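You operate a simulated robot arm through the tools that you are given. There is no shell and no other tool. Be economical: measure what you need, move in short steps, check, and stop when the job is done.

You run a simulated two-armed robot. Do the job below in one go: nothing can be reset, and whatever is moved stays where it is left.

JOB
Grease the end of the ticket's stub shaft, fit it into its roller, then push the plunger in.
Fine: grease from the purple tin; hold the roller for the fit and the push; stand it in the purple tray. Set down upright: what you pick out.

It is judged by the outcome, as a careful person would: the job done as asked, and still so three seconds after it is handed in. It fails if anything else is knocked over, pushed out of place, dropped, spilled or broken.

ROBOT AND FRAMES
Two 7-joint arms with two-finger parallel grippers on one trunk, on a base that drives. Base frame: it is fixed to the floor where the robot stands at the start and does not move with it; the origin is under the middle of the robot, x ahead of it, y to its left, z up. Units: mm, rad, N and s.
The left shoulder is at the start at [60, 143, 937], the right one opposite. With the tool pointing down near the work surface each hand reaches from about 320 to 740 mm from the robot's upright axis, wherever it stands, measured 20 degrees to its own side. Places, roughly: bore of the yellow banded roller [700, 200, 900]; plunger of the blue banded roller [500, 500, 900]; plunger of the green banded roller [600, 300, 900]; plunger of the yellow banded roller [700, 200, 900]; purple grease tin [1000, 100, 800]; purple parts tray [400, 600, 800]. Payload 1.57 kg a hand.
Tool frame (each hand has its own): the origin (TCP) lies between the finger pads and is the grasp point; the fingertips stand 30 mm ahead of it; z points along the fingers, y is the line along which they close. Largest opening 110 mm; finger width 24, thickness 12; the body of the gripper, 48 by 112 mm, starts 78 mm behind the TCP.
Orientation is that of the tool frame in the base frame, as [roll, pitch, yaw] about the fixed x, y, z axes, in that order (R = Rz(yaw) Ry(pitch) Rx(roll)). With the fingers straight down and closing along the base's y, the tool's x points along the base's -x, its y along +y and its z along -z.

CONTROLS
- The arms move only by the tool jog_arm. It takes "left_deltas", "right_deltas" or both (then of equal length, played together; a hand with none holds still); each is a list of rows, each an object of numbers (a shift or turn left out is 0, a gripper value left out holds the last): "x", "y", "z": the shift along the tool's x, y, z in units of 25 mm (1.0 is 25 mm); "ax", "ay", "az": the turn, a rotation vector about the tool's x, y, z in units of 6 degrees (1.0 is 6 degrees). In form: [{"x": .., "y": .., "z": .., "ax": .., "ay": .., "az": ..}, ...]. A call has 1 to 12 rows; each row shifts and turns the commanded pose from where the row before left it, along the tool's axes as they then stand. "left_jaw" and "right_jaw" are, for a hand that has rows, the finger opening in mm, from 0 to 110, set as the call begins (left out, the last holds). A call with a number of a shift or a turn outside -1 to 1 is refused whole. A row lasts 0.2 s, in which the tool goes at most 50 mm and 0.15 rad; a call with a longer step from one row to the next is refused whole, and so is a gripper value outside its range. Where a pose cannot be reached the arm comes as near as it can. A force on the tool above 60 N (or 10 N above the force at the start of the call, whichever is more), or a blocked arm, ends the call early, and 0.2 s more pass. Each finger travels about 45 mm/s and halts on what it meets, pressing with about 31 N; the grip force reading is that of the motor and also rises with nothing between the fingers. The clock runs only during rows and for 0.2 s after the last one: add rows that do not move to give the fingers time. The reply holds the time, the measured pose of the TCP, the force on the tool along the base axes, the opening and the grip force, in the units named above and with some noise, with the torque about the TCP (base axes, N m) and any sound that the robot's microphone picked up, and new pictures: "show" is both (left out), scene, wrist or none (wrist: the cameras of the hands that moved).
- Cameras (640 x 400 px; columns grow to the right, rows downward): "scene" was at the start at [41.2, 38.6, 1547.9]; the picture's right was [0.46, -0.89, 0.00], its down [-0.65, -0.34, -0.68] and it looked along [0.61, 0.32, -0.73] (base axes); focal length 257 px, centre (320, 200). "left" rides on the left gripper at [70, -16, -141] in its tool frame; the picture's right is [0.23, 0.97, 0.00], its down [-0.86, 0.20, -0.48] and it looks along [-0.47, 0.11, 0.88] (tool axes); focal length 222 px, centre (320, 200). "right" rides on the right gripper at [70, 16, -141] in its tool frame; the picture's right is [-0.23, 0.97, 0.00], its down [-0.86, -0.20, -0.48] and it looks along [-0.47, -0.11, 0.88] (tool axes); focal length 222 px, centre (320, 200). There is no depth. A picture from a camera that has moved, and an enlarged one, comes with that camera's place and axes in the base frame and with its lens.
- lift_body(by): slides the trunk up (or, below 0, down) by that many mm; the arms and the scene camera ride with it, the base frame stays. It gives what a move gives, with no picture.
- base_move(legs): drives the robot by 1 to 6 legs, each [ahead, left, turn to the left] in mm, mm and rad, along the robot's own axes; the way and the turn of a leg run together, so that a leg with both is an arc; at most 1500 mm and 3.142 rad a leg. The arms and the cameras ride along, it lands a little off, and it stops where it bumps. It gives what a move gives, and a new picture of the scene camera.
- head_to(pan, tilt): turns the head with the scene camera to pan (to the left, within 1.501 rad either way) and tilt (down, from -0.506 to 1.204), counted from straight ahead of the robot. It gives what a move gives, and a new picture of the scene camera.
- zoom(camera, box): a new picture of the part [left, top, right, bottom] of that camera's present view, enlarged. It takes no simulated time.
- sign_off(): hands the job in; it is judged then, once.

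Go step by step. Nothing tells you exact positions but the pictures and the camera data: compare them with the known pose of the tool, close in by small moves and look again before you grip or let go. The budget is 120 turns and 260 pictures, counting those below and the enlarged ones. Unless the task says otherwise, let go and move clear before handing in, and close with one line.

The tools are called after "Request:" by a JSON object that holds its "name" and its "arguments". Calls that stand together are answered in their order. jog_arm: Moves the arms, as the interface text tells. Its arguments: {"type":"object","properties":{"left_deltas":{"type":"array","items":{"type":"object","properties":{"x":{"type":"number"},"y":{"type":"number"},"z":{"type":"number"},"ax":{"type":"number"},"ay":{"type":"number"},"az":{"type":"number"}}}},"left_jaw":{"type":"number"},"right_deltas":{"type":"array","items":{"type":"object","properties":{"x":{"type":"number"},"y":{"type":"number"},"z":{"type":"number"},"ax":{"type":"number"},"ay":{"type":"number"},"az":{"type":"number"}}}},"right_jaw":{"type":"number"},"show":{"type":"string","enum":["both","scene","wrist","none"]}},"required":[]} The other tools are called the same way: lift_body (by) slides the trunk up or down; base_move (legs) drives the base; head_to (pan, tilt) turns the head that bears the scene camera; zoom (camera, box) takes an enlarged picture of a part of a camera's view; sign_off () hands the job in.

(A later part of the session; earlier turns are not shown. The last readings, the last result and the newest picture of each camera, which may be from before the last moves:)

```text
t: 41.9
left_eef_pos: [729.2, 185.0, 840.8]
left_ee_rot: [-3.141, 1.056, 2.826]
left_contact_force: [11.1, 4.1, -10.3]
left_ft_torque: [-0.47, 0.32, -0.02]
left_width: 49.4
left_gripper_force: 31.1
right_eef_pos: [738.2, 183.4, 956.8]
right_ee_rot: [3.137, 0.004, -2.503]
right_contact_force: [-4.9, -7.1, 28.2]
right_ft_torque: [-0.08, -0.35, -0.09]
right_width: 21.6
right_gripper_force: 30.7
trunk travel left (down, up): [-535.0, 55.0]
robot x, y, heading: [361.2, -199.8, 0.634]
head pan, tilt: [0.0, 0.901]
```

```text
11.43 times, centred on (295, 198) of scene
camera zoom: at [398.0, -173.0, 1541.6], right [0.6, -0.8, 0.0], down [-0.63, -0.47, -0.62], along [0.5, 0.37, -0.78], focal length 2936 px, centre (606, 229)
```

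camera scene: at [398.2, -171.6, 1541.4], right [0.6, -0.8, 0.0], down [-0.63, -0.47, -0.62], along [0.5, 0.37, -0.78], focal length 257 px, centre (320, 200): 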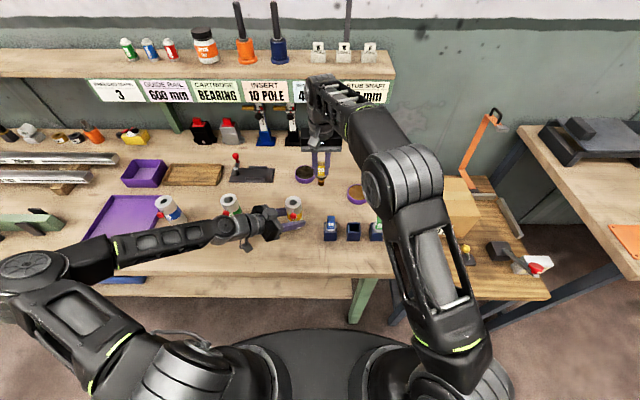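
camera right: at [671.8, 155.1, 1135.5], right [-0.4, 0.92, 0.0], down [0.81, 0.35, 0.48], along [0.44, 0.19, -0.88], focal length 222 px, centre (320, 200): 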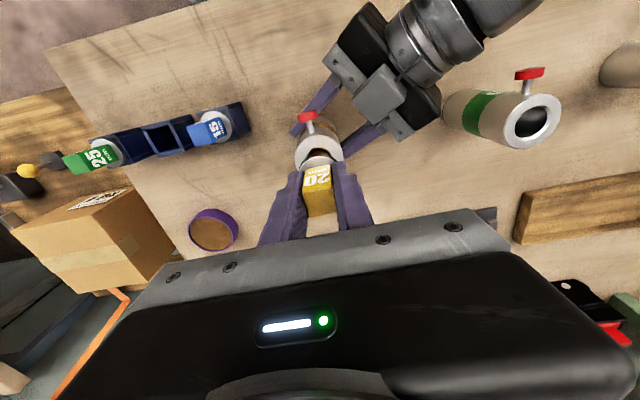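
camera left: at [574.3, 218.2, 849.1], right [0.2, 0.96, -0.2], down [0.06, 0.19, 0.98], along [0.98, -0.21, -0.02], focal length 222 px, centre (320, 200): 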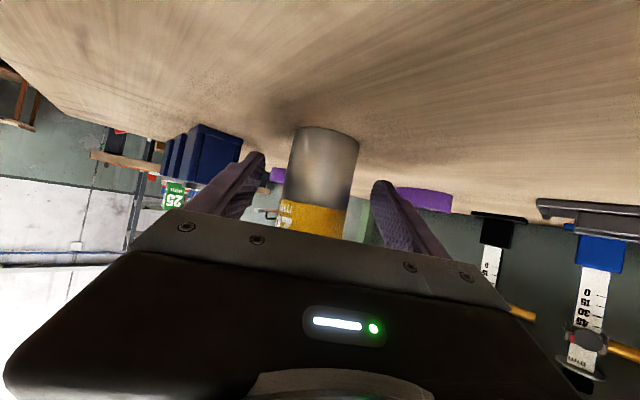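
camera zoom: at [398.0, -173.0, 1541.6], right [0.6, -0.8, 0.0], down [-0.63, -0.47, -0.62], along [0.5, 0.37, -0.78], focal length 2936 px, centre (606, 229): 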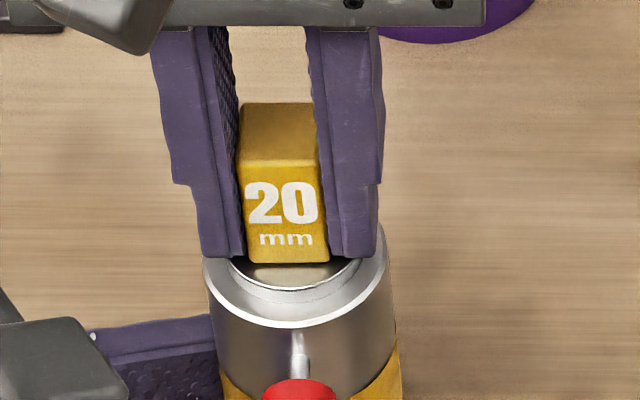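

The flange is seated on the roller with a 28 N reaction. I'll ease off, open the right hand and rise clear.

Request:
{"name": "jog_arm", "arguments": {"right_deltas": [{"z": -0.06}, {}, {}], "right_jaw": 45, "show": "none"}}

Request:
{"name": "jog_arm", "arguments": {"right_deltas": [{"z": -0.5}, {"z": -1}, {"z": -1}, {"x": 0.9}, {"x": 0.9}, {"x": 0.9}]}}

Request:
{"name": "zoom", "arguments": {"camera": "scene", "box": [265, 180, 325, 240]}}

```text
t: 42.7
left_eef_pos: [729.9, 185.6, 842.1]
left_ee_rot: [3.141, 1.059, 2.823]
left_contact_force: [5.0, -2.6, -2.0]
left_ft_torque: [0.63, 0.38, 0.0]
left_width: 49.2
left_gripper_force: 30.6
right_eef_pos: [736.2, 183.6, 955.9]
right_ee_rot: [3.141, 0.001, -2.501]
right_contact_force: [-4.5, 6.6, 18.9]
right_ft_torque: [-0.11, -0.11, 0.02]
right_width: 38.0
right_gripper_force: 0.1
trunk travel left (down, up): [-535.0, 55.0]
robot x, y, heading: [361.2, -198.8, 0.642]
head pan, tilt: [0.0, 0.901]
```

```text
t: 44.1
left_eef_pos: [730.6, 184.8, 840.9]
left_ee_rot: [3.141, 1.06, 2.823]
left_contact_force: [1.1, -1.1, 5.7]
left_ft_torque: [-0.33, -0.22, -0.01]
left_width: 49.4
left_gripper_force: 31.0
right_eef_pos: [682.7, 141.1, 1018.4]
right_ee_rot: [3.141, -0.001, -2.503]
right_contact_force: [0.4, 0.2, -0.3]
right_ft_torque: [0.04, 0.02, -0.03]
right_width: 45.1
right_gripper_force: 0.1
trunk travel left (down, up): [-535.0, 55.0]
robot x, y, heading: [359.1, -198.7, 0.64]
head pan, tilt: [0.0, 0.901]
camera scene: at [397.7, -172.4, 1541.4], right [0.6, -0.8, 0.0], down [-0.63, -0.47, -0.62], along [0.5, 0.37, -0.78], focal length 257 px, centre (320, 200)
camera right: at [617.9, 113.0, 1159.2], right [-0.4, 0.92, 0.0], down [0.81, 0.35, 0.48], along [0.44, 0.19, -0.88], focal length 222 px, centre (320, 200)
```

scene: 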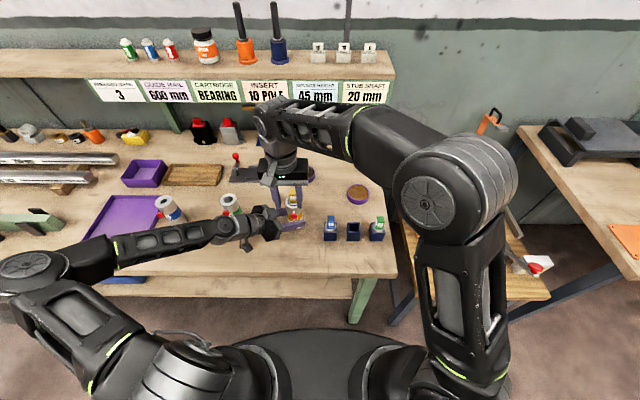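
right: 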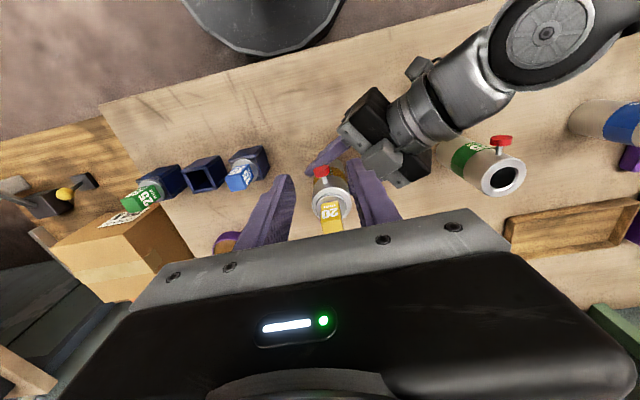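

```text
6.67 times, centred on (295, 210) of scene
camera zoom: at [397.7, -172.4, 1541.4], right [0.6, -0.8, 0.0], down [-0.63, -0.47, -0.62], along [0.5, 0.37, -0.78], focal length 1713 px, centre (487, 133)
```

zoom: 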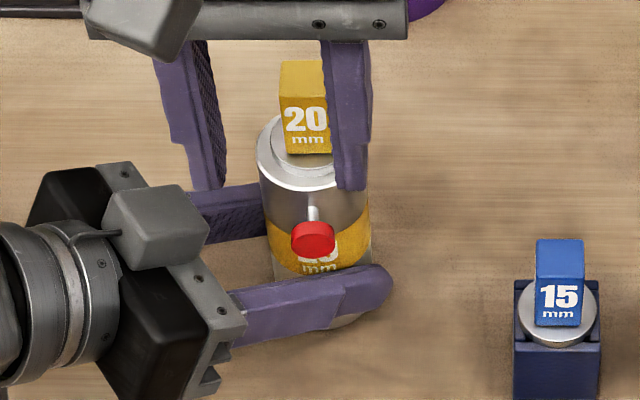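

The shaft is fully seated. Next I'll close the right fingers in front of the plunger and lower them to its height (about z 898).

Request:
{"name": "jog_arm", "arguments": {"right_deltas": [{"x": 0.45, "y": -0.16}, {}, {}, {"z": 1}, {"z": 1}], "right_jaw": 0}}

Request:
{"name": "zoom", "arguments": {"camera": "scene", "box": [255, 170, 335, 240]}}

Request:
{"name": "zoom", "arguments": {"camera": "right", "box": [240, 100, 400, 230]}}

```text
t: 45.3
left_eef_pos: [730.1, 185.2, 841.6]
left_ee_rot: [-3.14, 1.06, 2.821]
left_contact_force: [1.9, -0.8, 6.0]
left_ft_torque: [-0.27, -0.35, -0.01]
left_width: 49.1
left_gripper_force: 30.9
right_eef_pos: [676.1, 132.2, 968.1]
right_ee_rot: [3.141, 0.0, -2.5]
right_contact_force: [0.5, 0.2, -0.3]
right_ft_torque: [0.01, -0.01, -0.02]
right_width: 0.2
right_gripper_force: 21.0
trunk travel left (down, up): [-535.0, 55.0]
robot x, y, heading: [360.1, -201.5, 0.637]
head pan, tilt: [0.0, 0.901]
camera scene: at [397.8, -172.2, 1541.5], right [0.6, -0.8, 0.0], down [-0.63, -0.47, -0.62], along [0.5, 0.37, -0.78], focal length 257 px, centre (320, 200)
camera right: at [611.6, 103.8, 1109.3], right [-0.4, 0.92, 0.0], down [0.8, 0.35, 0.48], along [0.44, 0.19, -0.88], focal length 222 px, centre (320, 200)
```

scene: 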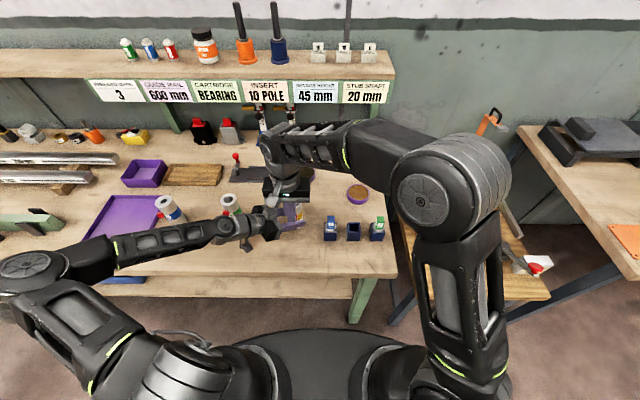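
right: 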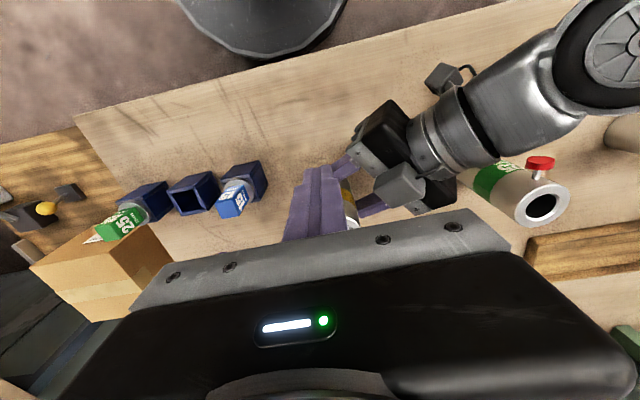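

```text
5.71 times, centred on (295, 205) of scene
camera zoom: at [397.8, -172.2, 1541.5], right [0.6, -0.8, 0.0], down [-0.63, -0.47, -0.62], along [0.5, 0.37, -0.78], focal length 1468 px, centre (463, 171)
```

zoom: 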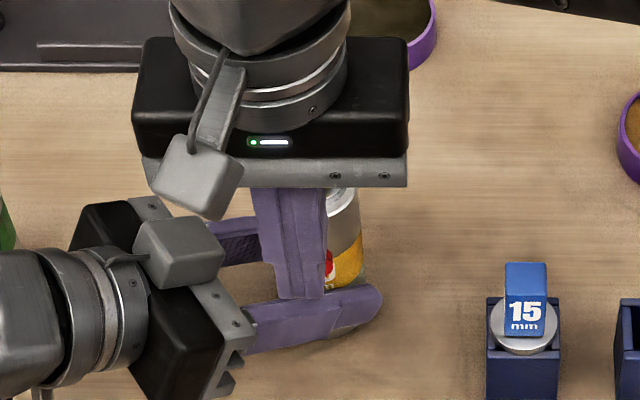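

```text
3.08 times, centred on (320, 165) of right
camera zoom: at [611.6, 103.8, 1109.3], right [-0.4, 0.92, 0.0], down [0.8, 0.35, 0.48], along [0.44, 0.19, -0.88], focal length 684 px, centre (320, 308)
```

zoom: 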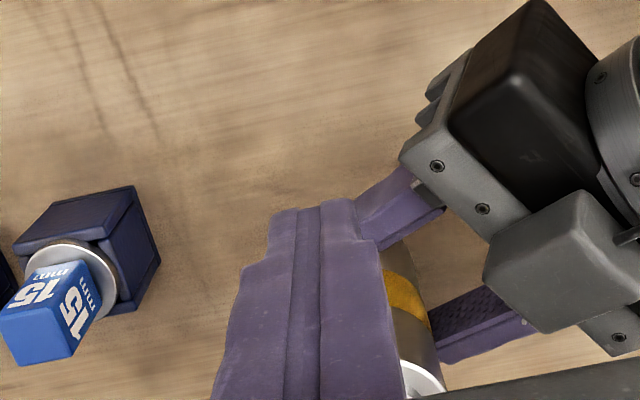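

Request:
{"name": "jog_arm", "arguments": {"right_deltas": [{"z": 0.8}, {"z": 0.7}, {"z": 0.6}], "show": "none"}}

Request:
{"name": "zoom", "arguments": {"camera": "scene", "box": [265, 180, 335, 240]}}

Request:
{"name": "zoom", "arguments": {"camera": "right", "box": [240, 100, 400, 230]}}

Request:
{"name": "zoom", "arguments": {"camera": "left", "box": [160, 80, 480, 280]}}

```text
t: 46.1
left_eef_pos: [728.9, 185.2, 842.5]
left_ee_rot: [-3.141, 1.06, 2.821]
left_contact_force: [1.8, 0.5, 7.9]
left_ft_torque: [-0.23, -0.39, 0.0]
left_width: 48.8
left_gripper_force: 30.8
right_eef_pos: [676.3, 132.3, 915.9]
right_ee_rot: [-3.141, 0.001, -2.502]
right_contact_force: [-1.1, -0.2, 0.2]
right_ft_torque: [0.01, 0.01, 0.04]
right_width: 0.0
right_gripper_force: 21.5
trunk travel left (down, up): [-535.0, 55.0]
robot x, y, heading: [359.9, -196.9, 0.636]
head pan, tilt: [0.0, 0.901]
```

```text
6.67 times, centred on (300, 210) of scene
camera zoom: at [397.7, -172.2, 1541.4], right [0.6, -0.8, 0.0], down [-0.63, -0.47, -0.62], along [0.5, 0.37, -0.78], focal length 1713 px, centre (453, 133)
```

zoom: 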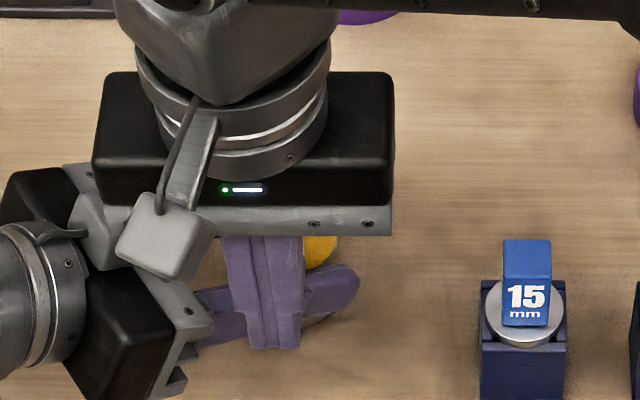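

```text
3.08 times, centred on (320, 165) of right
camera zoom: at [611.1, 103.4, 1056.7], right [-0.4, 0.92, 0.0], down [0.81, 0.35, 0.48], along [0.44, 0.19, -0.88], focal length 684 px, centre (320, 308)
```

zoom: 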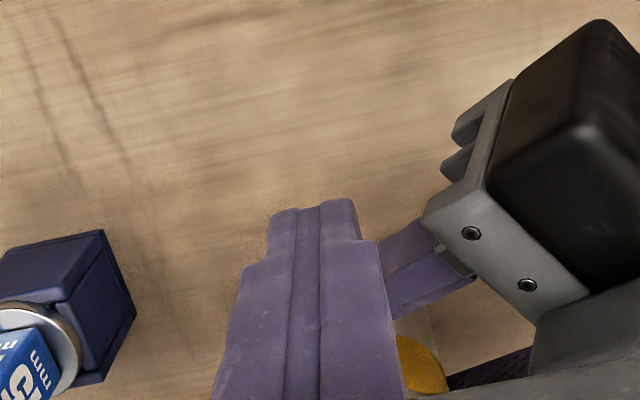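

```text
2.00 times, centred on (320, 180) of left
camera zoom: at [573.9, 217.9, 849.8], right [0.2, 0.96, -0.2], down [0.06, 0.19, 0.98], along [0.98, -0.21, -0.02], focal length 444 px, centre (320, 240)
```

zoom: 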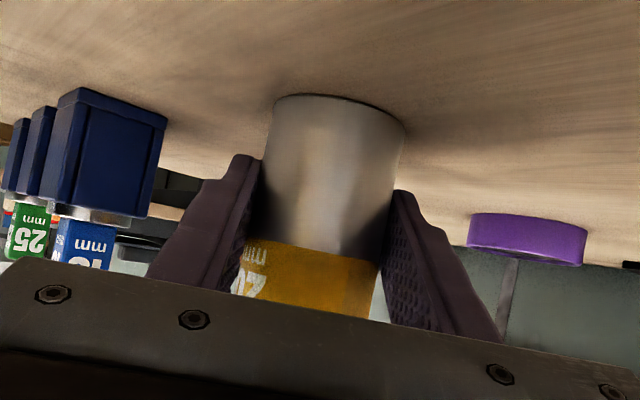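

I see no contact yet, and the fingers are lined up with the knob at its height. I'll push in toward the roller in small steps, watching the force.

Request:
{"name": "jog_arm", "arguments": {"right_deltas": [{"x": -0.4}, {"x": -0.3}, {"x": -0.2}, {"x": -0.1}], "show": "none"}}

Request:
{"name": "zoom", "arguments": {"camera": "scene", "box": [265, 180, 335, 240]}}

```text
t: 47.1
left_eef_pos: [729.6, 185.9, 841.8]
left_ee_rot: [-3.14, 1.059, 2.821]
left_contact_force: [1.8, 0.2, 8.8]
left_ft_torque: [-0.28, -0.35, -0.01]
left_width: 49.3
left_gripper_force: 30.9
right_eef_pos: [698.3, 146.9, 915.9]
right_ee_rot: [3.139, -0.001, -2.501]
right_contact_force: [-0.3, 0.1, 0.2]
right_ft_torque: [0.01, 0.01, -0.02]
right_width: 0.1
right_gripper_force: 21.7
trunk travel left (down, up): [-535.0, 55.0]
robot x, y, heading: [364.3, -202.9, 0.64]
head pan, tilt: [0.0, 0.901]
```

```text
6.67 times, centred on (300, 210) of scene
camera zoom: at [397.6, -172.2, 1541.4], right [0.6, -0.8, 0.0], down [-0.63, -0.47, -0.62], along [0.5, 0.37, -0.78], focal length 1713 px, centre (453, 133)
```

zoom: 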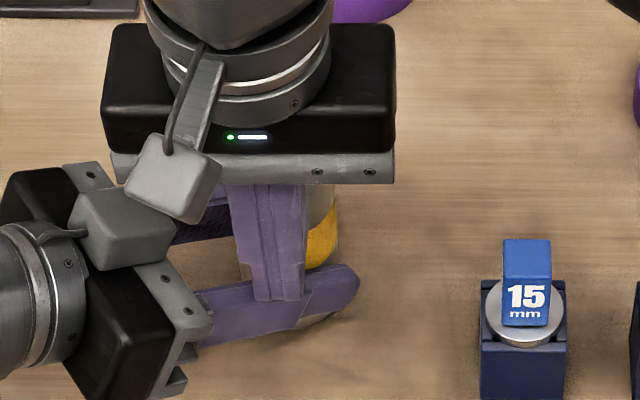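

Request:
{"name": "jog_arm", "arguments": {"right_deltas": [{"x": -0.1}, {"x": -0.1}, {"x": -0.1}, {"x": -0.1}], "show": "none"}}

```text
t: 48.1
left_eef_pos: [731.1, 186.4, 840.9]
left_ee_rot: [3.136, 1.058, 2.824]
left_contact_force: [19.4, 10.5, 0.5]
left_ft_torque: [-0.69, 0.66, 0.05]
left_width: 49.5
left_gripper_force: 30.8
right_eef_pos: [702.2, 152.0, 915.9]
right_ee_rot: [3.141, -0.002, -2.499]
right_contact_force: [-20.6, -15.7, 10.7]
right_ft_torque: [-0.14, 0.17, 0.05]
right_width: 0.1
right_gripper_force: 21.3
trunk travel left (down, up): [-535.0, 55.0]
robot x, y, heading: [361.4, -199.9, 0.636]
head pan, tilt: [0.0, 0.901]
```

Contact at about 26 N. I'll press on until the plunger moves and bottoms.

Request:
{"name": "jog_arm", "arguments": {"right_deltas": [{"x": -0.1}, {"x": -0.1}, {"x": -0.1}, {"x": -0.1}, {}], "show": "none"}}

Request:
{"name": "zoom", "arguments": {"camera": "scene", "box": [265, 180, 335, 240]}}

```text
t: 49.3
left_eef_pos: [729.5, 189.1, 843.1]
left_ee_rot: [3.128, 1.061, 2.823]
left_contact_force: [23.3, 28.5, -2.2]
left_ft_torque: [-0.93, 0.83, 0.25]
left_width: 51.5
left_gripper_force: 30.8
right_eef_pos: [710.4, 156.0, 915.4]
right_ee_rot: [-3.136, -0.005, -2.501]
right_contact_force: [-25.3, -29.5, 24.4]
right_ft_torque: [-0.33, 0.2, 0.02]
right_width: 0.0
right_gripper_force: 21.1
trunk travel left (down, up): [-535.0, 55.0]
robot x, y, heading: [359.2, -199.1, 0.643]
head pan, tilt: [0.0, 0.901]
```

```text
6.67 times, centred on (300, 210) of scene
camera zoom: at [396.6, -173.1, 1541.5], right [0.6, -0.8, 0.0], down [-0.63, -0.47, -0.62], along [0.5, 0.37, -0.78], focal length 1713 px, centre (453, 133)
```

zoom: 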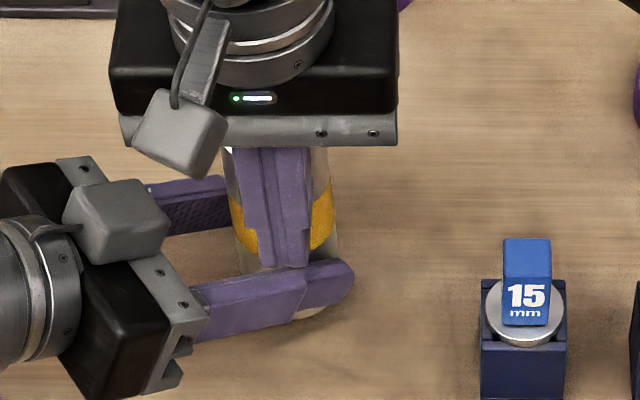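

The force is near 40 N and the held roller is starting to give slightly. I'll back off and inspect.

Request:
{"name": "jog_arm", "arguments": {"right_deltas": [{"x": 0.2}, {"x": 0.4}, {"x": 0.6}, {"x": 0.6}, {"z": -1}, {"z": -1}, {"z": -1}, {"z": -1}, {"x": 0.5}], "show": "wrist"}}

Request:
{"name": "zoom", "arguments": {"camera": "scene", "box": [265, 180, 335, 240]}}

Request:
{"name": "zoom", "arguments": {"camera": "right", "box": [260, 100, 400, 220]}}

```text
t: 51.3
left_eef_pos: [729.5, 186.5, 841.9]
left_ee_rot: [-3.14, 1.056, 2.825]
left_contact_force: [0.1, 0.4, -1.1]
left_ft_torque: [0.08, 0.08, 0.0]
left_width: 48.9
left_gripper_force: 30.8
right_eef_pos: [668.1, 124.9, 1015.4]
right_ee_rot: [3.141, 0.0, -2.501]
right_contact_force: [0.1, 0.0, 0.3]
right_ft_torque: [-0.02, 0.02, -0.04]
right_width: 0.0
right_gripper_force: 21.4
trunk travel left (down, up): [-535.0, 55.0]
robot x, y, heading: [359.4, -201.0, 0.638]
head pan, tilt: [0.0, 0.901]
camera right: at [602.0, 96.9, 1156.4], right [-0.4, 0.92, 0.0], down [0.81, 0.35, 0.48], along [0.44, 0.19, -0.88], focal length 222 px, centre (320, 200)
```

right: 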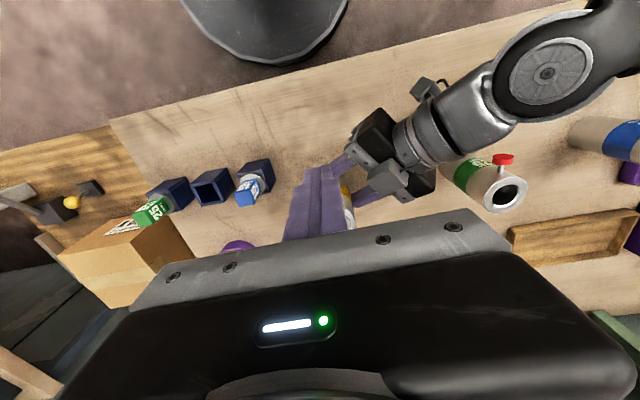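

```text
6.67 times, centred on (300, 210) of scene
camera zoom: at [398.2, -171.6, 1541.3], right [0.6, -0.8, 0.0], down [-0.63, -0.47, -0.62], along [0.5, 0.37, -0.78], focal length 1713 px, centre (453, 133)
```

zoom: 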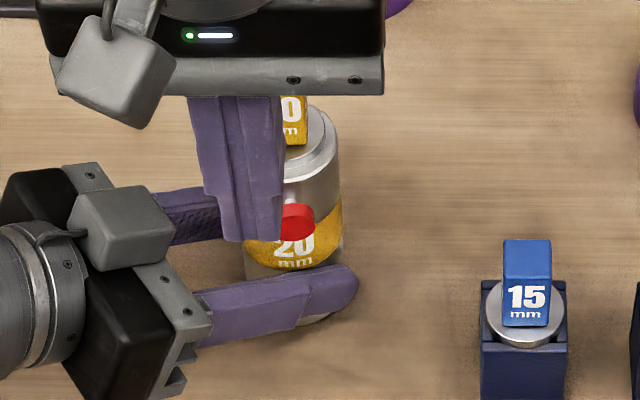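

```text
3.33 times, centred on (330, 160) of right
camera zoom: at [602.0, 96.9, 1156.4], right [-0.4, 0.92, 0.0], down [0.81, 0.35, 0.48], along [0.44, 0.19, -0.88], focal length 740 px, centre (287, 333)
```

zoom: 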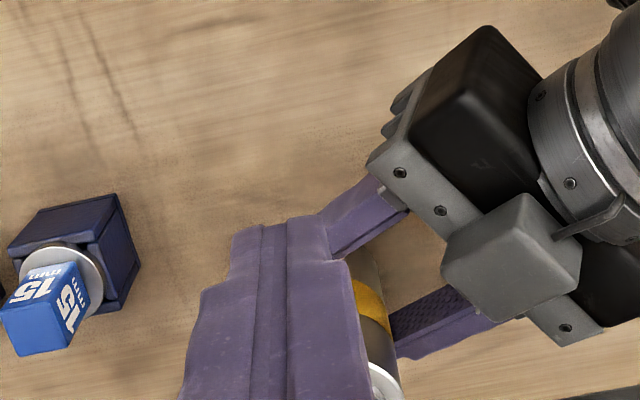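

Request:
{"name": "jog_arm", "arguments": {"right_deltas": [{"y": -1}, {"y": -1}, {"y": -1}, {"y": -1}, {"y": -1}], "show": "none"}}

Request:
{"name": "zoom", "arguments": {"camera": "scene", "box": [275, 180, 325, 235]}}

Request:
{"name": "zoom", "arguments": {"camera": "right", "box": [320, 100, 480, 240]}}

```text
t: 52.5
left_eef_pos: [730.6, 184.0, 841.9]
left_ee_rot: [-3.14, 1.061, 2.824]
left_contact_force: [-0.2, -0.2, -2.0]
left_ft_torque: [0.04, 0.1, 0.0]
left_width: 49.2
left_gripper_force: 31.2
right_eef_pos: [743.3, 23.0, 1015.7]
right_ee_rot: [-3.141, 0.0, -2.5]
right_contact_force: [0.4, -0.2, -0.1]
right_ft_torque: [0.01, 0.0, 0.01]
right_width: 0.0
right_gripper_force: 21.4
trunk travel left (down, up): [-535.0, 55.0]
robot x, y, heading: [361.6, -198.1, 0.645]
head pan, tilt: [0.0, 0.901]
```

```text
7.27 times, centred on (300, 208) of scene
camera zoom: at [398.7, -171.9, 1541.4], right [0.6, -0.8, 0.0], down [-0.63, -0.47, -0.62], along [0.5, 0.37, -0.78], focal length 1868 px, centre (466, 146)
```

zoom: 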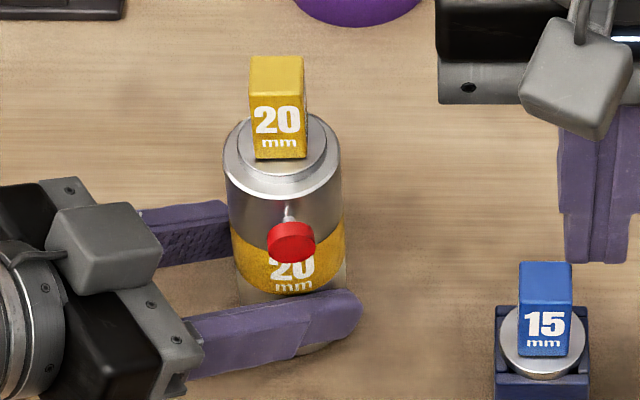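

```text
2.86 times, centred on (400, 170) of right
camera zoom: at [677.3, -4.5, 1156.6], right [-0.4, 0.92, 0.0], down [0.81, 0.35, 0.48], along [0.44, 0.19, -0.88], focal length 635 px, centre (91, 286)
```

zoom: 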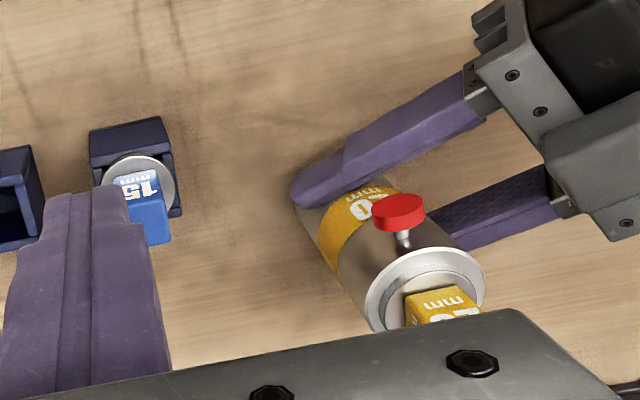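

Request:
{"name": "zoom", "arguments": {"camera": "scene", "box": [285, 195, 310, 220]}}

Request:
{"name": "zoom", "arguments": {"camera": "right", "box": [390, 135, 450, 185]}}

Request:
{"name": "zoom", "arguments": {"camera": "right", "box": [470, 100, 580, 200]}}

```text
16.00 times, centred on (298, 208) of scene
camera zoom: at [398.7, -171.9, 1541.4], right [0.6, -0.8, 0.0], down [-0.63, -0.47, -0.62], along [0.5, 0.37, -0.78], focal length 4111 px, centre (680, 80)
```

zoom: 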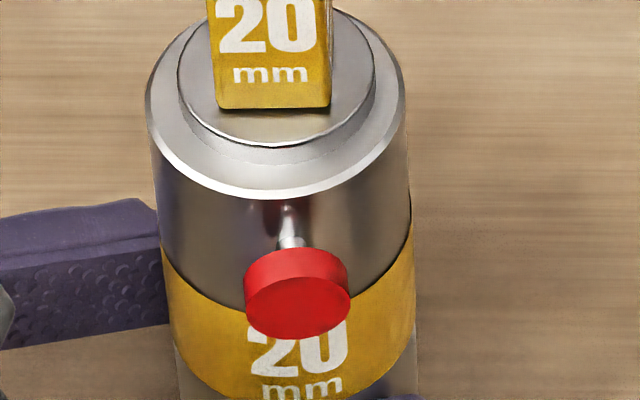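

```text
8.00 times, centred on (420, 160) of right
camera zoom: at [677.3, -4.5, 1156.6], right [-0.4, 0.92, 0.0], down [0.81, 0.35, 0.48], along [0.44, 0.19, -0.88], focal length 1777 px, centre (-480, 520)
```

zoom: 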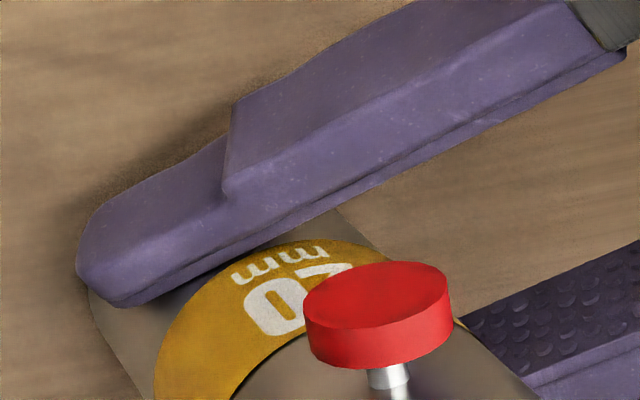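

```text
4.00 times, centred on (525, 150) of right
camera zoom: at [677.3, -4.5, 1156.6], right [-0.4, 0.92, 0.0], down [0.81, 0.35, 0.48], along [0.44, 0.19, -0.88], focal length 888 px, centre (-500, 400)
```

zoom: 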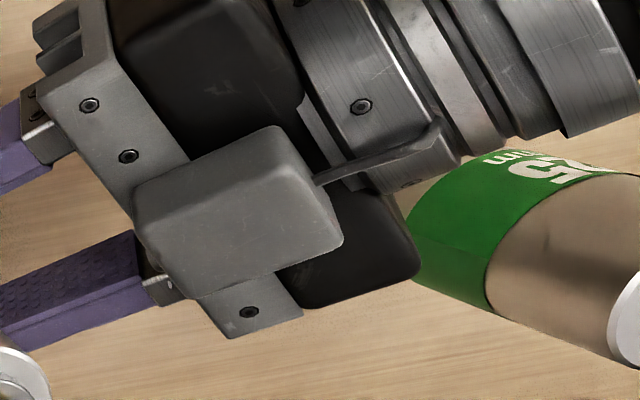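

The plunger has moved in about 6 mm and stayed there, but I want to be sure it's bottomed. I'll press it a second time and compare.

Request:
{"name": "jog_arm", "arguments": {"right_deltas": [{"y": 1}, {"y": 1}, {"y": 1}, {"y": 1}, {"y": 0.95}, {"z": 1}, {"z": 1}, {"z": 1}, {"z": 0.9}], "show": "none"}}

Request:
{"name": "jog_arm", "arguments": {"right_deltas": [{"x": -0.5}, {"x": -0.5}, {"x": -0.2}, {"x": -0.1}, {"x": -0.1}], "show": "none"}}

```text
t: 54.5
left_eef_pos: [730.3, 184.7, 840.6]
left_ee_rot: [-3.141, 1.06, 2.825]
left_contact_force: [-0.1, 1.1, -1.9]
left_ft_torque: [0.02, 0.08, 0.03]
left_width: 49.0
left_gripper_force: 30.7
right_eef_pos: [667.3, 124.0, 916.9]
right_ee_rot: [-3.14, -0.001, -2.502]
right_contact_force: [0.1, -0.4, -0.5]
right_ft_torque: [0.0, 0.0, -0.04]
right_width: 0.0
right_gripper_force: 21.2
trunk travel left (down, up): [-535.0, 55.0]
robot x, y, heading: [363.3, -198.8, 0.641]
head pan, tilt: [0.0, 0.901]
```

```text
t: 55.7
left_eef_pos: [729.6, 186.0, 841.7]
left_ee_rot: [-3.139, 1.057, 2.828]
left_contact_force: [0.1, -0.1, -2.5]
left_ft_torque: [0.03, 0.08, 0.0]
left_width: 49.2
left_gripper_force: 31.2
right_eef_pos: [696.4, 145.5, 917.1]
right_ee_rot: [3.141, 0.0, -2.5]
right_contact_force: [-0.6, -0.1, 0.0]
right_ft_torque: [0.01, -0.02, -0.02]
right_width: 0.1
right_gripper_force: 21.6
trunk travel left (down, up): [-535.0, 55.0]
robot x, y, heading: [362.0, -199.9, 0.64]
head pan, tilt: [0.0, 0.901]
```

Request:
{"name": "jog_arm", "arguments": {"right_deltas": [{"x": -0.1}, {"x": -0.1}, {"x": -0.1}], "show": "none"}}

Request:
{"name": "jog_arm", "arguments": {"right_deltas": [{"x": -0.08}, {}], "show": "none"}}

Request:
{"name": "jog_arm", "arguments": {"right_deltas": [{"x": -0.08}, {}], "show": "none"}}

Request:
{"name": "jog_arm", "arguments": {"right_deltas": [{"x": -0.08}, {}], "show": "none"}}

```text
t: 56.5
left_eef_pos: [729.4, 186.1, 839.9]
left_ee_rot: [-3.139, 1.059, 2.825]
left_contact_force: [1.1, 1.0, -1.4]
left_ft_torque: [0.07, 0.14, 0.05]
left_width: 49.0
left_gripper_force: 30.5
right_eef_pos: [701.4, 150.0, 916.9]
right_ee_rot: [-3.141, -0.002, -2.503]
right_contact_force: [-1.3, -0.7, 0.5]
right_ft_torque: [0.02, 0.0, 0.01]
right_width: 0.0
right_gripper_force: 21.3
trunk travel left (down, up): [-535.0, 55.0]
robot x, y, heading: [362.3, -196.2, 0.639]
head pan, tilt: [0.0, 0.901]
```

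```text
t: 57.1
left_eef_pos: [730.0, 185.9, 841.0]
left_ee_rot: [-3.139, 1.06, 2.825]
left_contact_force: [7.0, 3.5, -3.7]
left_ft_torque: [-0.11, 0.46, 0.12]
left_width: 48.9
left_gripper_force: 30.9
right_eef_pos: [702.7, 150.7, 916.9]
right_ee_rot: [3.141, -0.001, -2.503]
right_contact_force: [-6.9, -3.8, 0.7]
right_ft_torque: [-0.03, 0.09, 0.05]
right_width: 0.0
right_gripper_force: 21.3
trunk travel left (down, up): [-535.0, 55.0]
robot x, y, heading: [362.9, -202.7, 0.642]
head pan, tilt: [0.0, 0.901]
```

```text
t: 57.7
left_eef_pos: [730.6, 187.0, 841.6]
left_ee_rot: [-3.14, 1.061, 2.827]
left_contact_force: [13.4, 5.7, -5.6]
left_ft_torque: [-0.36, 0.84, 0.22]
left_width: 49.2
left_gripper_force: 30.9
right_eef_pos: [704.3, 151.8, 918.5]
right_ee_rot: [3.14, -0.002, -2.501]
right_contact_force: [-14.4, -5.5, 2.5]
right_ft_torque: [-0.01, 0.22, 0.06]
right_width: 0.0
right_gripper_force: 21.5
trunk travel left (down, up): [-535.0, 55.0]
robot x, y, heading: [362.9, -202.0, 0.637]
head pan, tilt: [0.0, 0.901]
```

```text
t: 58.3
left_eef_pos: [731.1, 187.0, 840.4]
left_ee_rot: [-3.141, 1.059, 2.827]
left_contact_force: [21.0, 12.5, -8.0]
left_ft_torque: [-0.75, 0.86, 0.31]
left_width: 49.2
left_gripper_force: 31.0
right_eef_pos: [706.8, 152.9, 918.1]
right_ee_rot: [3.142, -0.004, -2.502]
right_contact_force: [-19.6, -12.3, 7.6]
right_ft_torque: [0.0, 0.39, 0.06]
right_width: 0.3
right_gripper_force: 20.9
trunk travel left (down, up): [-535.0, 55.0]
robot x, y, heading: [362.5, -202.7, 0.64]
head pan, tilt: [0.0, 0.901]
```

Request:
{"name": "jog_arm", "arguments": {"right_deltas": [{"x": -0.08}, {}], "show": "none"}}

Request:
{"name": "jog_arm", "arguments": {"right_deltas": [{"x": -0.08}, {}], "show": "none"}}

Request:
{"name": "jog_arm", "arguments": {"right_deltas": [{"x": -0.08}, {}], "show": "none"}}

Request:
{"name": "zoom", "arguments": {"camera": "scene", "box": [265, 180, 335, 240]}}

```text
t: 58.9
left_eef_pos: [730.6, 187.4, 841.9]
left_ee_rot: [3.14, 1.06, 2.823]
left_contact_force: [23.2, 16.2, -5.2]
left_ft_torque: [-0.73, 0.84, 0.3]
left_width: 49.6
left_gripper_force: 31.3
right_eef_pos: [706.8, 153.5, 919.0]
right_ee_rot: [-3.142, -0.005, -2.5]
right_contact_force: [-23.9, -17.1, 11.7]
right_ft_torque: [-0.09, 0.32, 0.05]
right_width: 0.0
right_gripper_force: 20.9
trunk travel left (down, up): [-535.0, 55.0]
robot x, y, heading: [362.4, -201.9, 0.635]
head pan, tilt: [0.0, 0.901]
```

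```text
t: 59.5
left_eef_pos: [730.6, 188.1, 841.4]
left_ee_rot: [3.134, 1.063, 2.822]
left_contact_force: [24.5, 19.2, -3.5]
left_ft_torque: [-0.79, 0.83, 0.31]
left_width: 50.0
left_gripper_force: 31.3
right_eef_pos: [708.4, 154.3, 918.9]
right_ee_rot: [-3.14, -0.003, -2.503]
right_contact_force: [-25.2, -19.0, 16.1]
right_ft_torque: [-0.21, 0.32, 0.04]
right_width: 0.0
right_gripper_force: 21.3
trunk travel left (down, up): [-535.0, 55.0]
robot x, y, heading: [363.5, -200.5, 0.642]
head pan, tilt: [0.0, 0.901]
```

```text
t: 60.1
left_eef_pos: [731.8, 188.6, 841.9]
left_ee_rot: [3.133, 1.061, 2.821]
left_contact_force: [25.2, 20.5, -2.0]
left_ft_torque: [-0.91, 0.74, 0.29]
left_width: 50.3
left_gripper_force: 30.7
right_eef_pos: [709.3, 155.1, 918.5]
right_ee_rot: [-3.14, -0.006, -2.502]
right_contact_force: [-25.3, -21.5, 19.1]
right_ft_torque: [-0.16, 0.28, 0.08]
right_width: 0.1
right_gripper_force: 21.3
trunk travel left (down, up): [-535.0, 55.0]
robot x, y, heading: [359.6, -201.3, 0.635]
head pan, tilt: [0.0, 0.901]
```

```text
6.67 times, centred on (300, 210) of scene
camera zoom: at [397.1, -172.8, 1541.5], right [0.6, -0.8, 0.0], down [-0.63, -0.47, -0.62], along [0.5, 0.37, -0.78], focal length 1713 px, centre (453, 133)
```

zoom: 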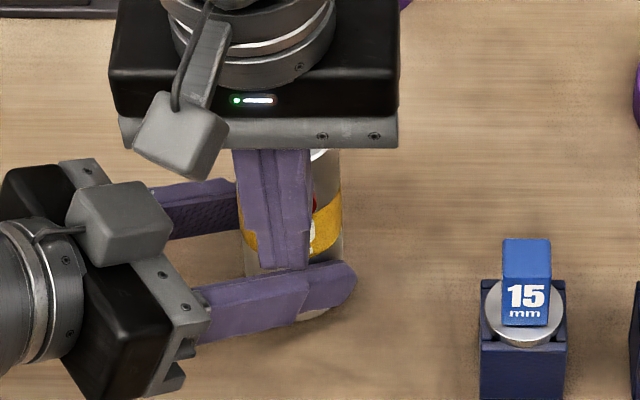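

The roller begins to tilt in the grip at about 33 N instead of the plunger moving. I'll back off and recheck the plunger.

Request:
{"name": "jog_arm", "arguments": {"right_deltas": [{"x": 0.3}, {"x": 0.6}, {"x": 0.6}, {"z": -1}, {"z": -1}, {"z": -1}, {"y": -1}, {"y": -1}, {"y": -1}, {"y": -1}], "show": "none"}}

Request:
{"name": "zoom", "arguments": {"camera": "scene", "box": [285, 195, 310, 220]}}

Request:
{"name": "zoom", "arguments": {"camera": "scene", "box": [255, 170, 335, 240]}}

```text
t: 62.3
left_eef_pos: [729.1, 185.1, 841.3]
left_ee_rot: [3.14, 1.061, 2.824]
left_contact_force: [-0.3, -3.6, 3.4]
left_ft_torque: [-0.21, -0.18, -0.12]
left_width: 48.9
left_gripper_force: 30.8
right_eef_pos: [740.0, 53.3, 993.5]
right_ee_rot: [-3.14, 0.0, -2.5]
right_contact_force: [0.1, 0.2, -0.4]
right_ft_torque: [0.0, -0.02, -0.03]
right_width: 0.0
right_gripper_force: 21.2
trunk travel left (down, up): [-535.0, 55.0]
robot x, y, heading: [361.2, -200.5, 0.645]
head pan, tilt: [0.0, 0.901]
```

```text
16.00 times, centred on (298, 208) of scene
camera zoom: at [397.8, -172.6, 1541.4], right [0.6, -0.8, 0.0], down [-0.63, -0.47, -0.62], along [0.5, 0.37, -0.78], focal length 4111 px, centre (680, 80)
```

zoom: 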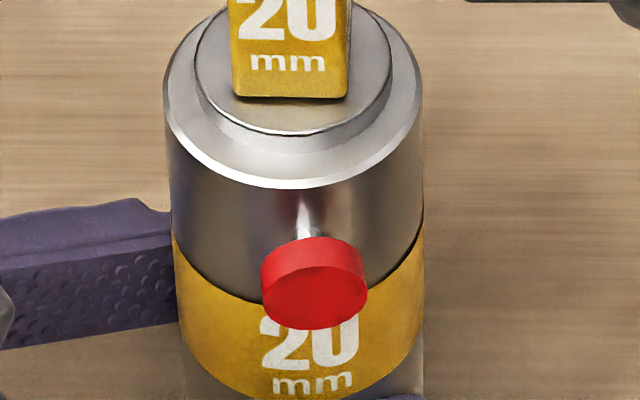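

```text
5.71 times, centred on (295, 205) of scene
camera zoom: at [397.8, -172.6, 1541.4], right [0.6, -0.8, 0.0], down [-0.63, -0.47, -0.62], along [0.5, 0.37, -0.78], focal length 1468 px, centre (463, 171)
```

zoom: 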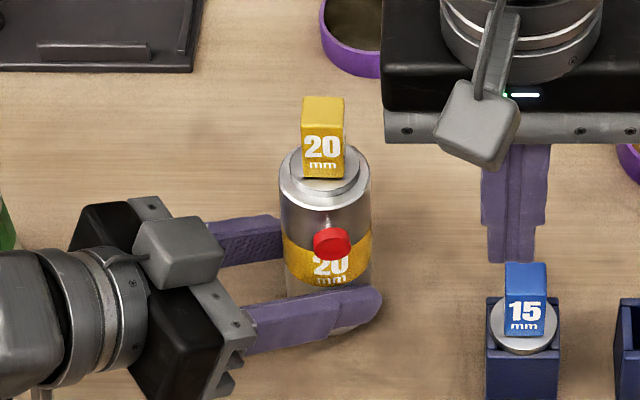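

The second push left the knob unmoved: the rim-to-knob gap is the same, and contact started about 4 mm deeper than on the first push. The plunger is fully in. Next I'll lift the held roller straight up and check it.

Request:
{"name": "jog_arm", "arguments": {"left_deltas": [{"x": -0.44, "z": -0.24}, {"x": -0.87, "z": -0.488}, {"x": -0.87, "z": -0.488}, {"x": -0.87, "z": -0.488}, {"x": -0.87, "z": -0.488}, {"x": -0.87, "z": -0.488}, {"x": -0.87, "z": -0.488}], "right_deltas": [{"y": -1}, {"y": -1, "x": 0.5}, {"y": -0.5, "x": 0.5}, {"x": 1}, {"x": 1}, {"x": 1}, {"x": 1}]}}

Request:
{"name": "zoom", "arguments": {"camera": "scene", "box": [245, 130, 345, 230]}}

```text
t: 63.9
left_eef_pos: [730.2, 185.2, 1004.5]
left_ee_rot: [-3.139, 1.06, 2.826]
left_contact_force: [-0.3, -1.2, -6.0]
left_ft_torque: [0.03, 0.1, -0.01]
left_width: 53.3
left_gripper_force: 30.8
right_eef_pos: [677.4, -71.4, 993.4]
right_ee_rot: [-3.141, 0.0, -2.503]
right_contact_force: [-0.3, 0.3, 0.1]
right_ft_torque: [-0.01, -0.04, 0.01]
right_width: 0.2
right_gripper_force: 21.2
trunk travel left (down, up): [-535.0, 55.0]
robot x, y, heading: [362.9, -200.6, 0.642]
head pan, tilt: [0.0, 0.901]
camera scene: at [397.9, -172.2, 1541.4], right [0.6, -0.8, 0.0], down [-0.63, -0.47, -0.62], along [0.5, 0.37, -0.78], focal length 257 px, centre (320, 200)
camera right: at [612.6, -100.0, 1134.0], right [-0.4, 0.92, 0.0], down [0.81, 0.35, 0.48], along [0.44, 0.19, -0.88], focal length 222 px, centre (320, 200)
camera left: at [574.1, 217.6, 1012.6], right [0.2, 0.96, -0.2], down [0.06, 0.19, 0.98], along [0.98, -0.21, -0.02], focal length 222 px, centre (320, 200)
```

scene: 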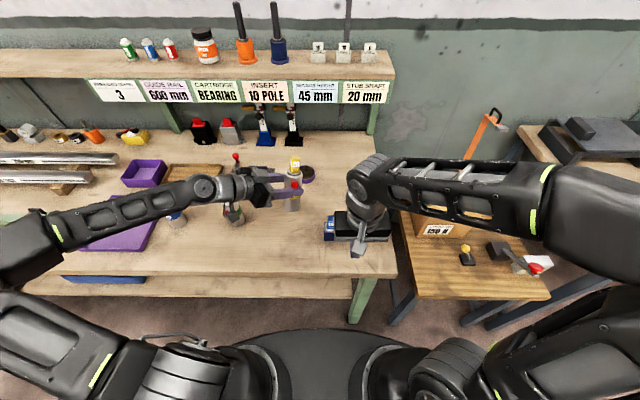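
right: 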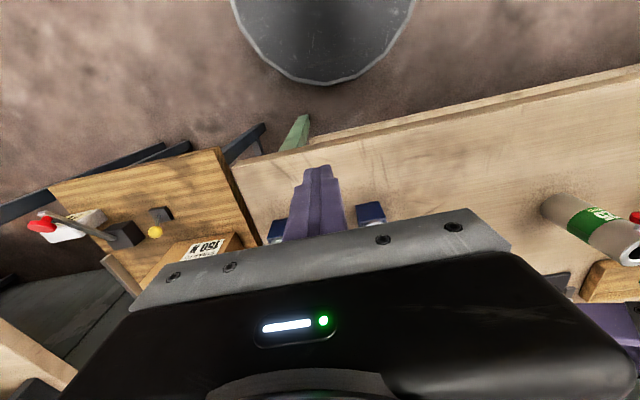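
left: 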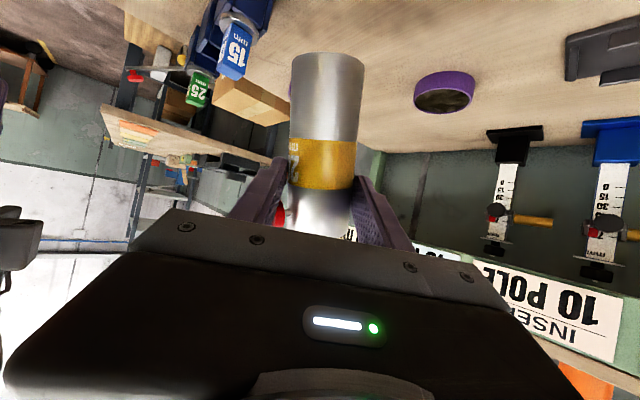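

```text
4.00 times, centred on (295, 180) of scene
camera zoom: at [397.9, -172.2, 1541.4], right [0.6, -0.8, 0.0], down [-0.63, -0.47, -0.62], along [0.5, 0.37, -0.78], focal length 1028 px, centre (420, 280)
```

zoom: 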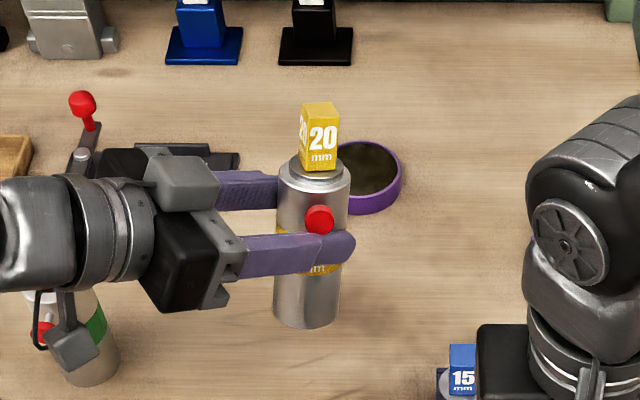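

The roller slipped down about 35 mm in the grip as it rose, and it's now resting near the knob. I'll lower it back to the bench and regrip before moving on.

Request:
{"name": "jog_arm", "arguments": {"left_deltas": [{"x": 0.44, "z": 0.244}, {"x": 0.44, "z": 0.244}, {"x": 0.44, "z": 0.244}, {"x": 0.44, "z": 0.244}, {"x": 0.44, "z": 0.244}, {"x": 0.44, "z": 0.244}, {"x": 0.44, "z": 0.244}, {"x": 0.44, "z": 0.244}], "show": "none"}}

Request:
{"name": "zoom", "arguments": {"camera": "scene", "box": [255, 170, 335, 240]}}

Request:
{"name": "zoom", "arguments": {"camera": "left", "box": [200, 20, 440, 240]}}

```text
t: 65.7
left_eef_pos: [730.6, 185.8, 902.3]
left_ee_rot: [3.141, 1.059, 2.824]
left_contact_force: [-1.2, -0.7, -6.1]
left_ft_torque: [0.02, 0.07, 0.01]
left_width: 53.0
left_gripper_force: 30.8
right_eef_pos: [678.1, -70.9, 992.3]
right_ee_rot: [-3.141, -0.001, -2.502]
right_contact_force: [0.2, -0.4, -0.9]
right_ft_torque: [0.03, 0.01, -0.02]
right_width: 0.0
right_gripper_force: 21.4
trunk travel left (down, up): [-535.0, 55.0]
robot x, y, heading: [364.6, -200.9, 0.64]
head pan, tilt: [0.0, 0.901]
```

```text
5.71 times, centred on (295, 205) of scene
camera zoom: at [398.5, -171.2, 1541.4], right [0.6, -0.8, 0.0], down [-0.63, -0.47, -0.62], along [0.5, 0.37, -0.78], focal length 1468 px, centre (463, 171)
```

zoom: 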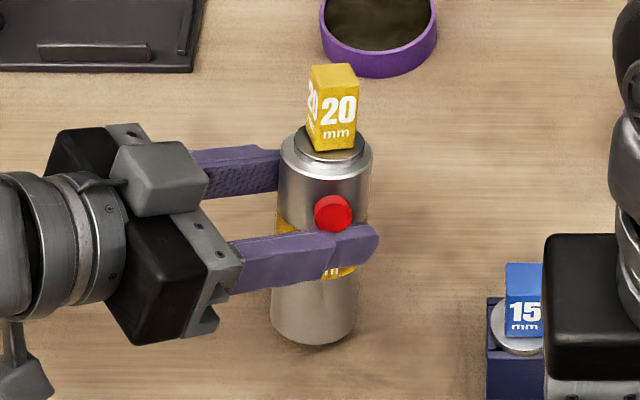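

```text
1.82 times, centred on (320, 130) of left
camera zoom: at [574.2, 218.7, 910.9], right [0.2, 0.96, -0.2], down [0.06, 0.19, 0.98], along [0.98, -0.21, -0.02], focal length 404 px, centre (320, 327)
```

zoom: 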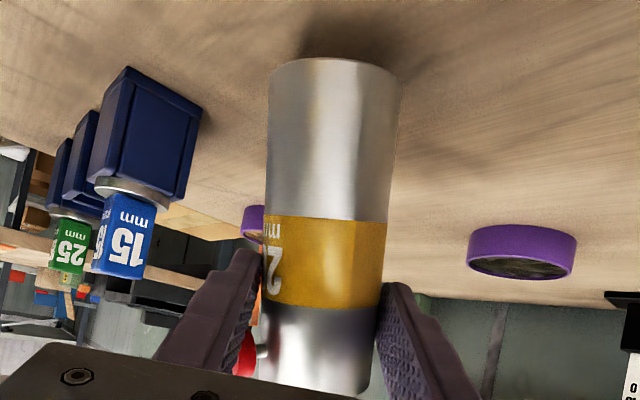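

Request:
{"name": "jog_arm", "arguments": {"left_deltas": [{"x": 0.25, "z": 0.14}, {"x": 0.25, "z": 0.14}, {"x": 0.18, "z": 0.1}, {"x": 0.1, "z": 0.056}], "show": "none"}}

Request:
{"name": "zoom", "arguments": {"camera": "left", "box": [200, 20, 440, 240]}}

```text
t: 66.7
left_eef_pos: [730.1, 184.0, 879.4]
left_ee_rot: [-3.138, 1.058, 2.824]
left_contact_force: [-4.6, -3.9, 10.9]
left_ft_torque: [-0.37, 0.15, -0.08]
left_width: 51.0
left_gripper_force: 13.5
right_eef_pos: [676.4, -70.7, 992.9]
right_ee_rot: [3.141, 0.001, -2.5]
right_contact_force: [-0.2, -0.2, -0.3]
right_ft_torque: [-0.03, 0.01, 0.01]
right_width: 0.0
right_gripper_force: 20.8
trunk travel left (down, up): [-535.0, 55.0]
robot x, y, heading: [363.2, -204.2, 0.64]
head pan, tilt: [0.0, 0.901]
```

```text
1.82 times, centred on (320, 130) of left
camera zoom: at [573.6, 217.5, 888.7], right [0.2, 0.96, -0.2], down [0.07, 0.19, 0.98], along [0.98, -0.21, -0.02], focal length 404 px, centre (320, 327)
```

zoom: 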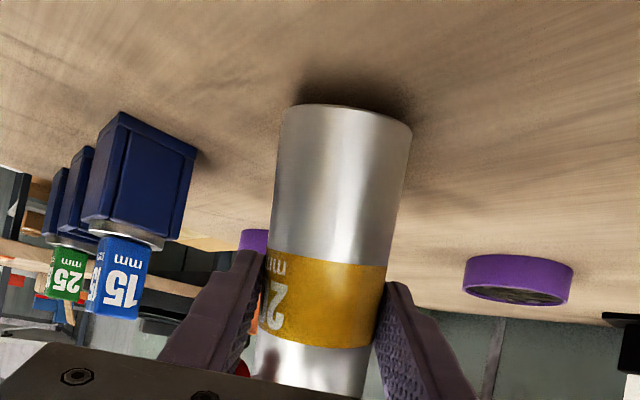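

The roller is back on the bench, so I'll open and look.

Request:
{"name": "jog_arm", "arguments": {"left_deltas": [{}, {}, {}], "left_jaw": 62, "show": "none"}}

Request:
{"name": "zoom", "arguments": {"camera": "left", "box": [200, 20, 440, 240]}}

Request:
{"name": "zoom", "arguments": {"camera": "scene", "box": [255, 170, 335, 240]}}

```text
t: 67.5
left_eef_pos: [730.9, 186.2, 879.6]
left_ee_rot: [-3.141, 1.057, 2.824]
left_contact_force: [-0.4, 0.4, -2.6]
left_ft_torque: [0.05, -0.04, -0.03]
left_width: 61.8
left_gripper_force: 0.0
right_eef_pos: [678.5, -70.0, 992.7]
right_ee_rot: [-3.141, -0.001, -2.502]
right_contact_force: [-0.2, 0.7, -0.1]
right_ft_torque: [-0.03, 0.0, 0.03]
right_width: 0.0
right_gripper_force: 21.4
trunk travel left (down, up): [-535.0, 55.0]
robot x, y, heading: [363.2, -202.0, 0.642]
head pan, tilt: [0.0, 0.901]
```

```text
1.82 times, centred on (320, 130) of left
camera zoom: at [574.1, 218.1, 888.6], right [0.2, 0.96, -0.2], down [0.06, 0.19, 0.98], along [0.98, -0.21, -0.02], focal length 404 px, centre (320, 327)
```

zoom: 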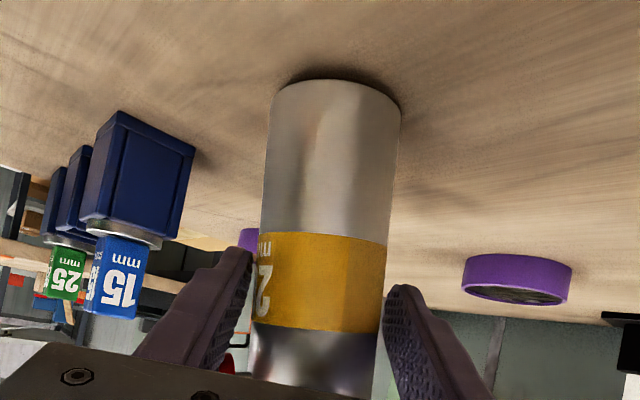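

```text
5.71 times, centred on (295, 205) of scene
camera zoom: at [398.2, -171.6, 1541.3], right [0.6, -0.8, 0.0], down [-0.63, -0.47, -0.62], along [0.5, 0.37, -0.78], focal length 1468 px, centre (463, 171)
```

zoom: 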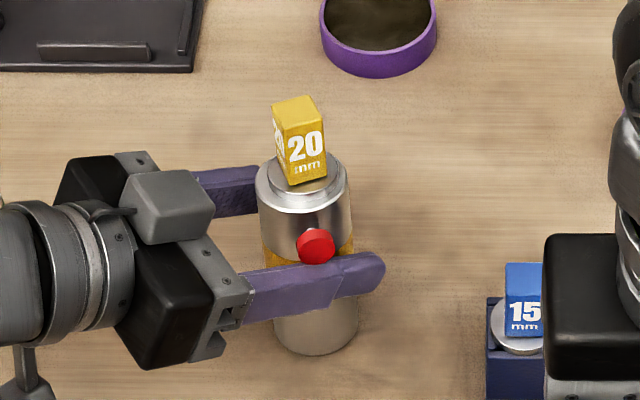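

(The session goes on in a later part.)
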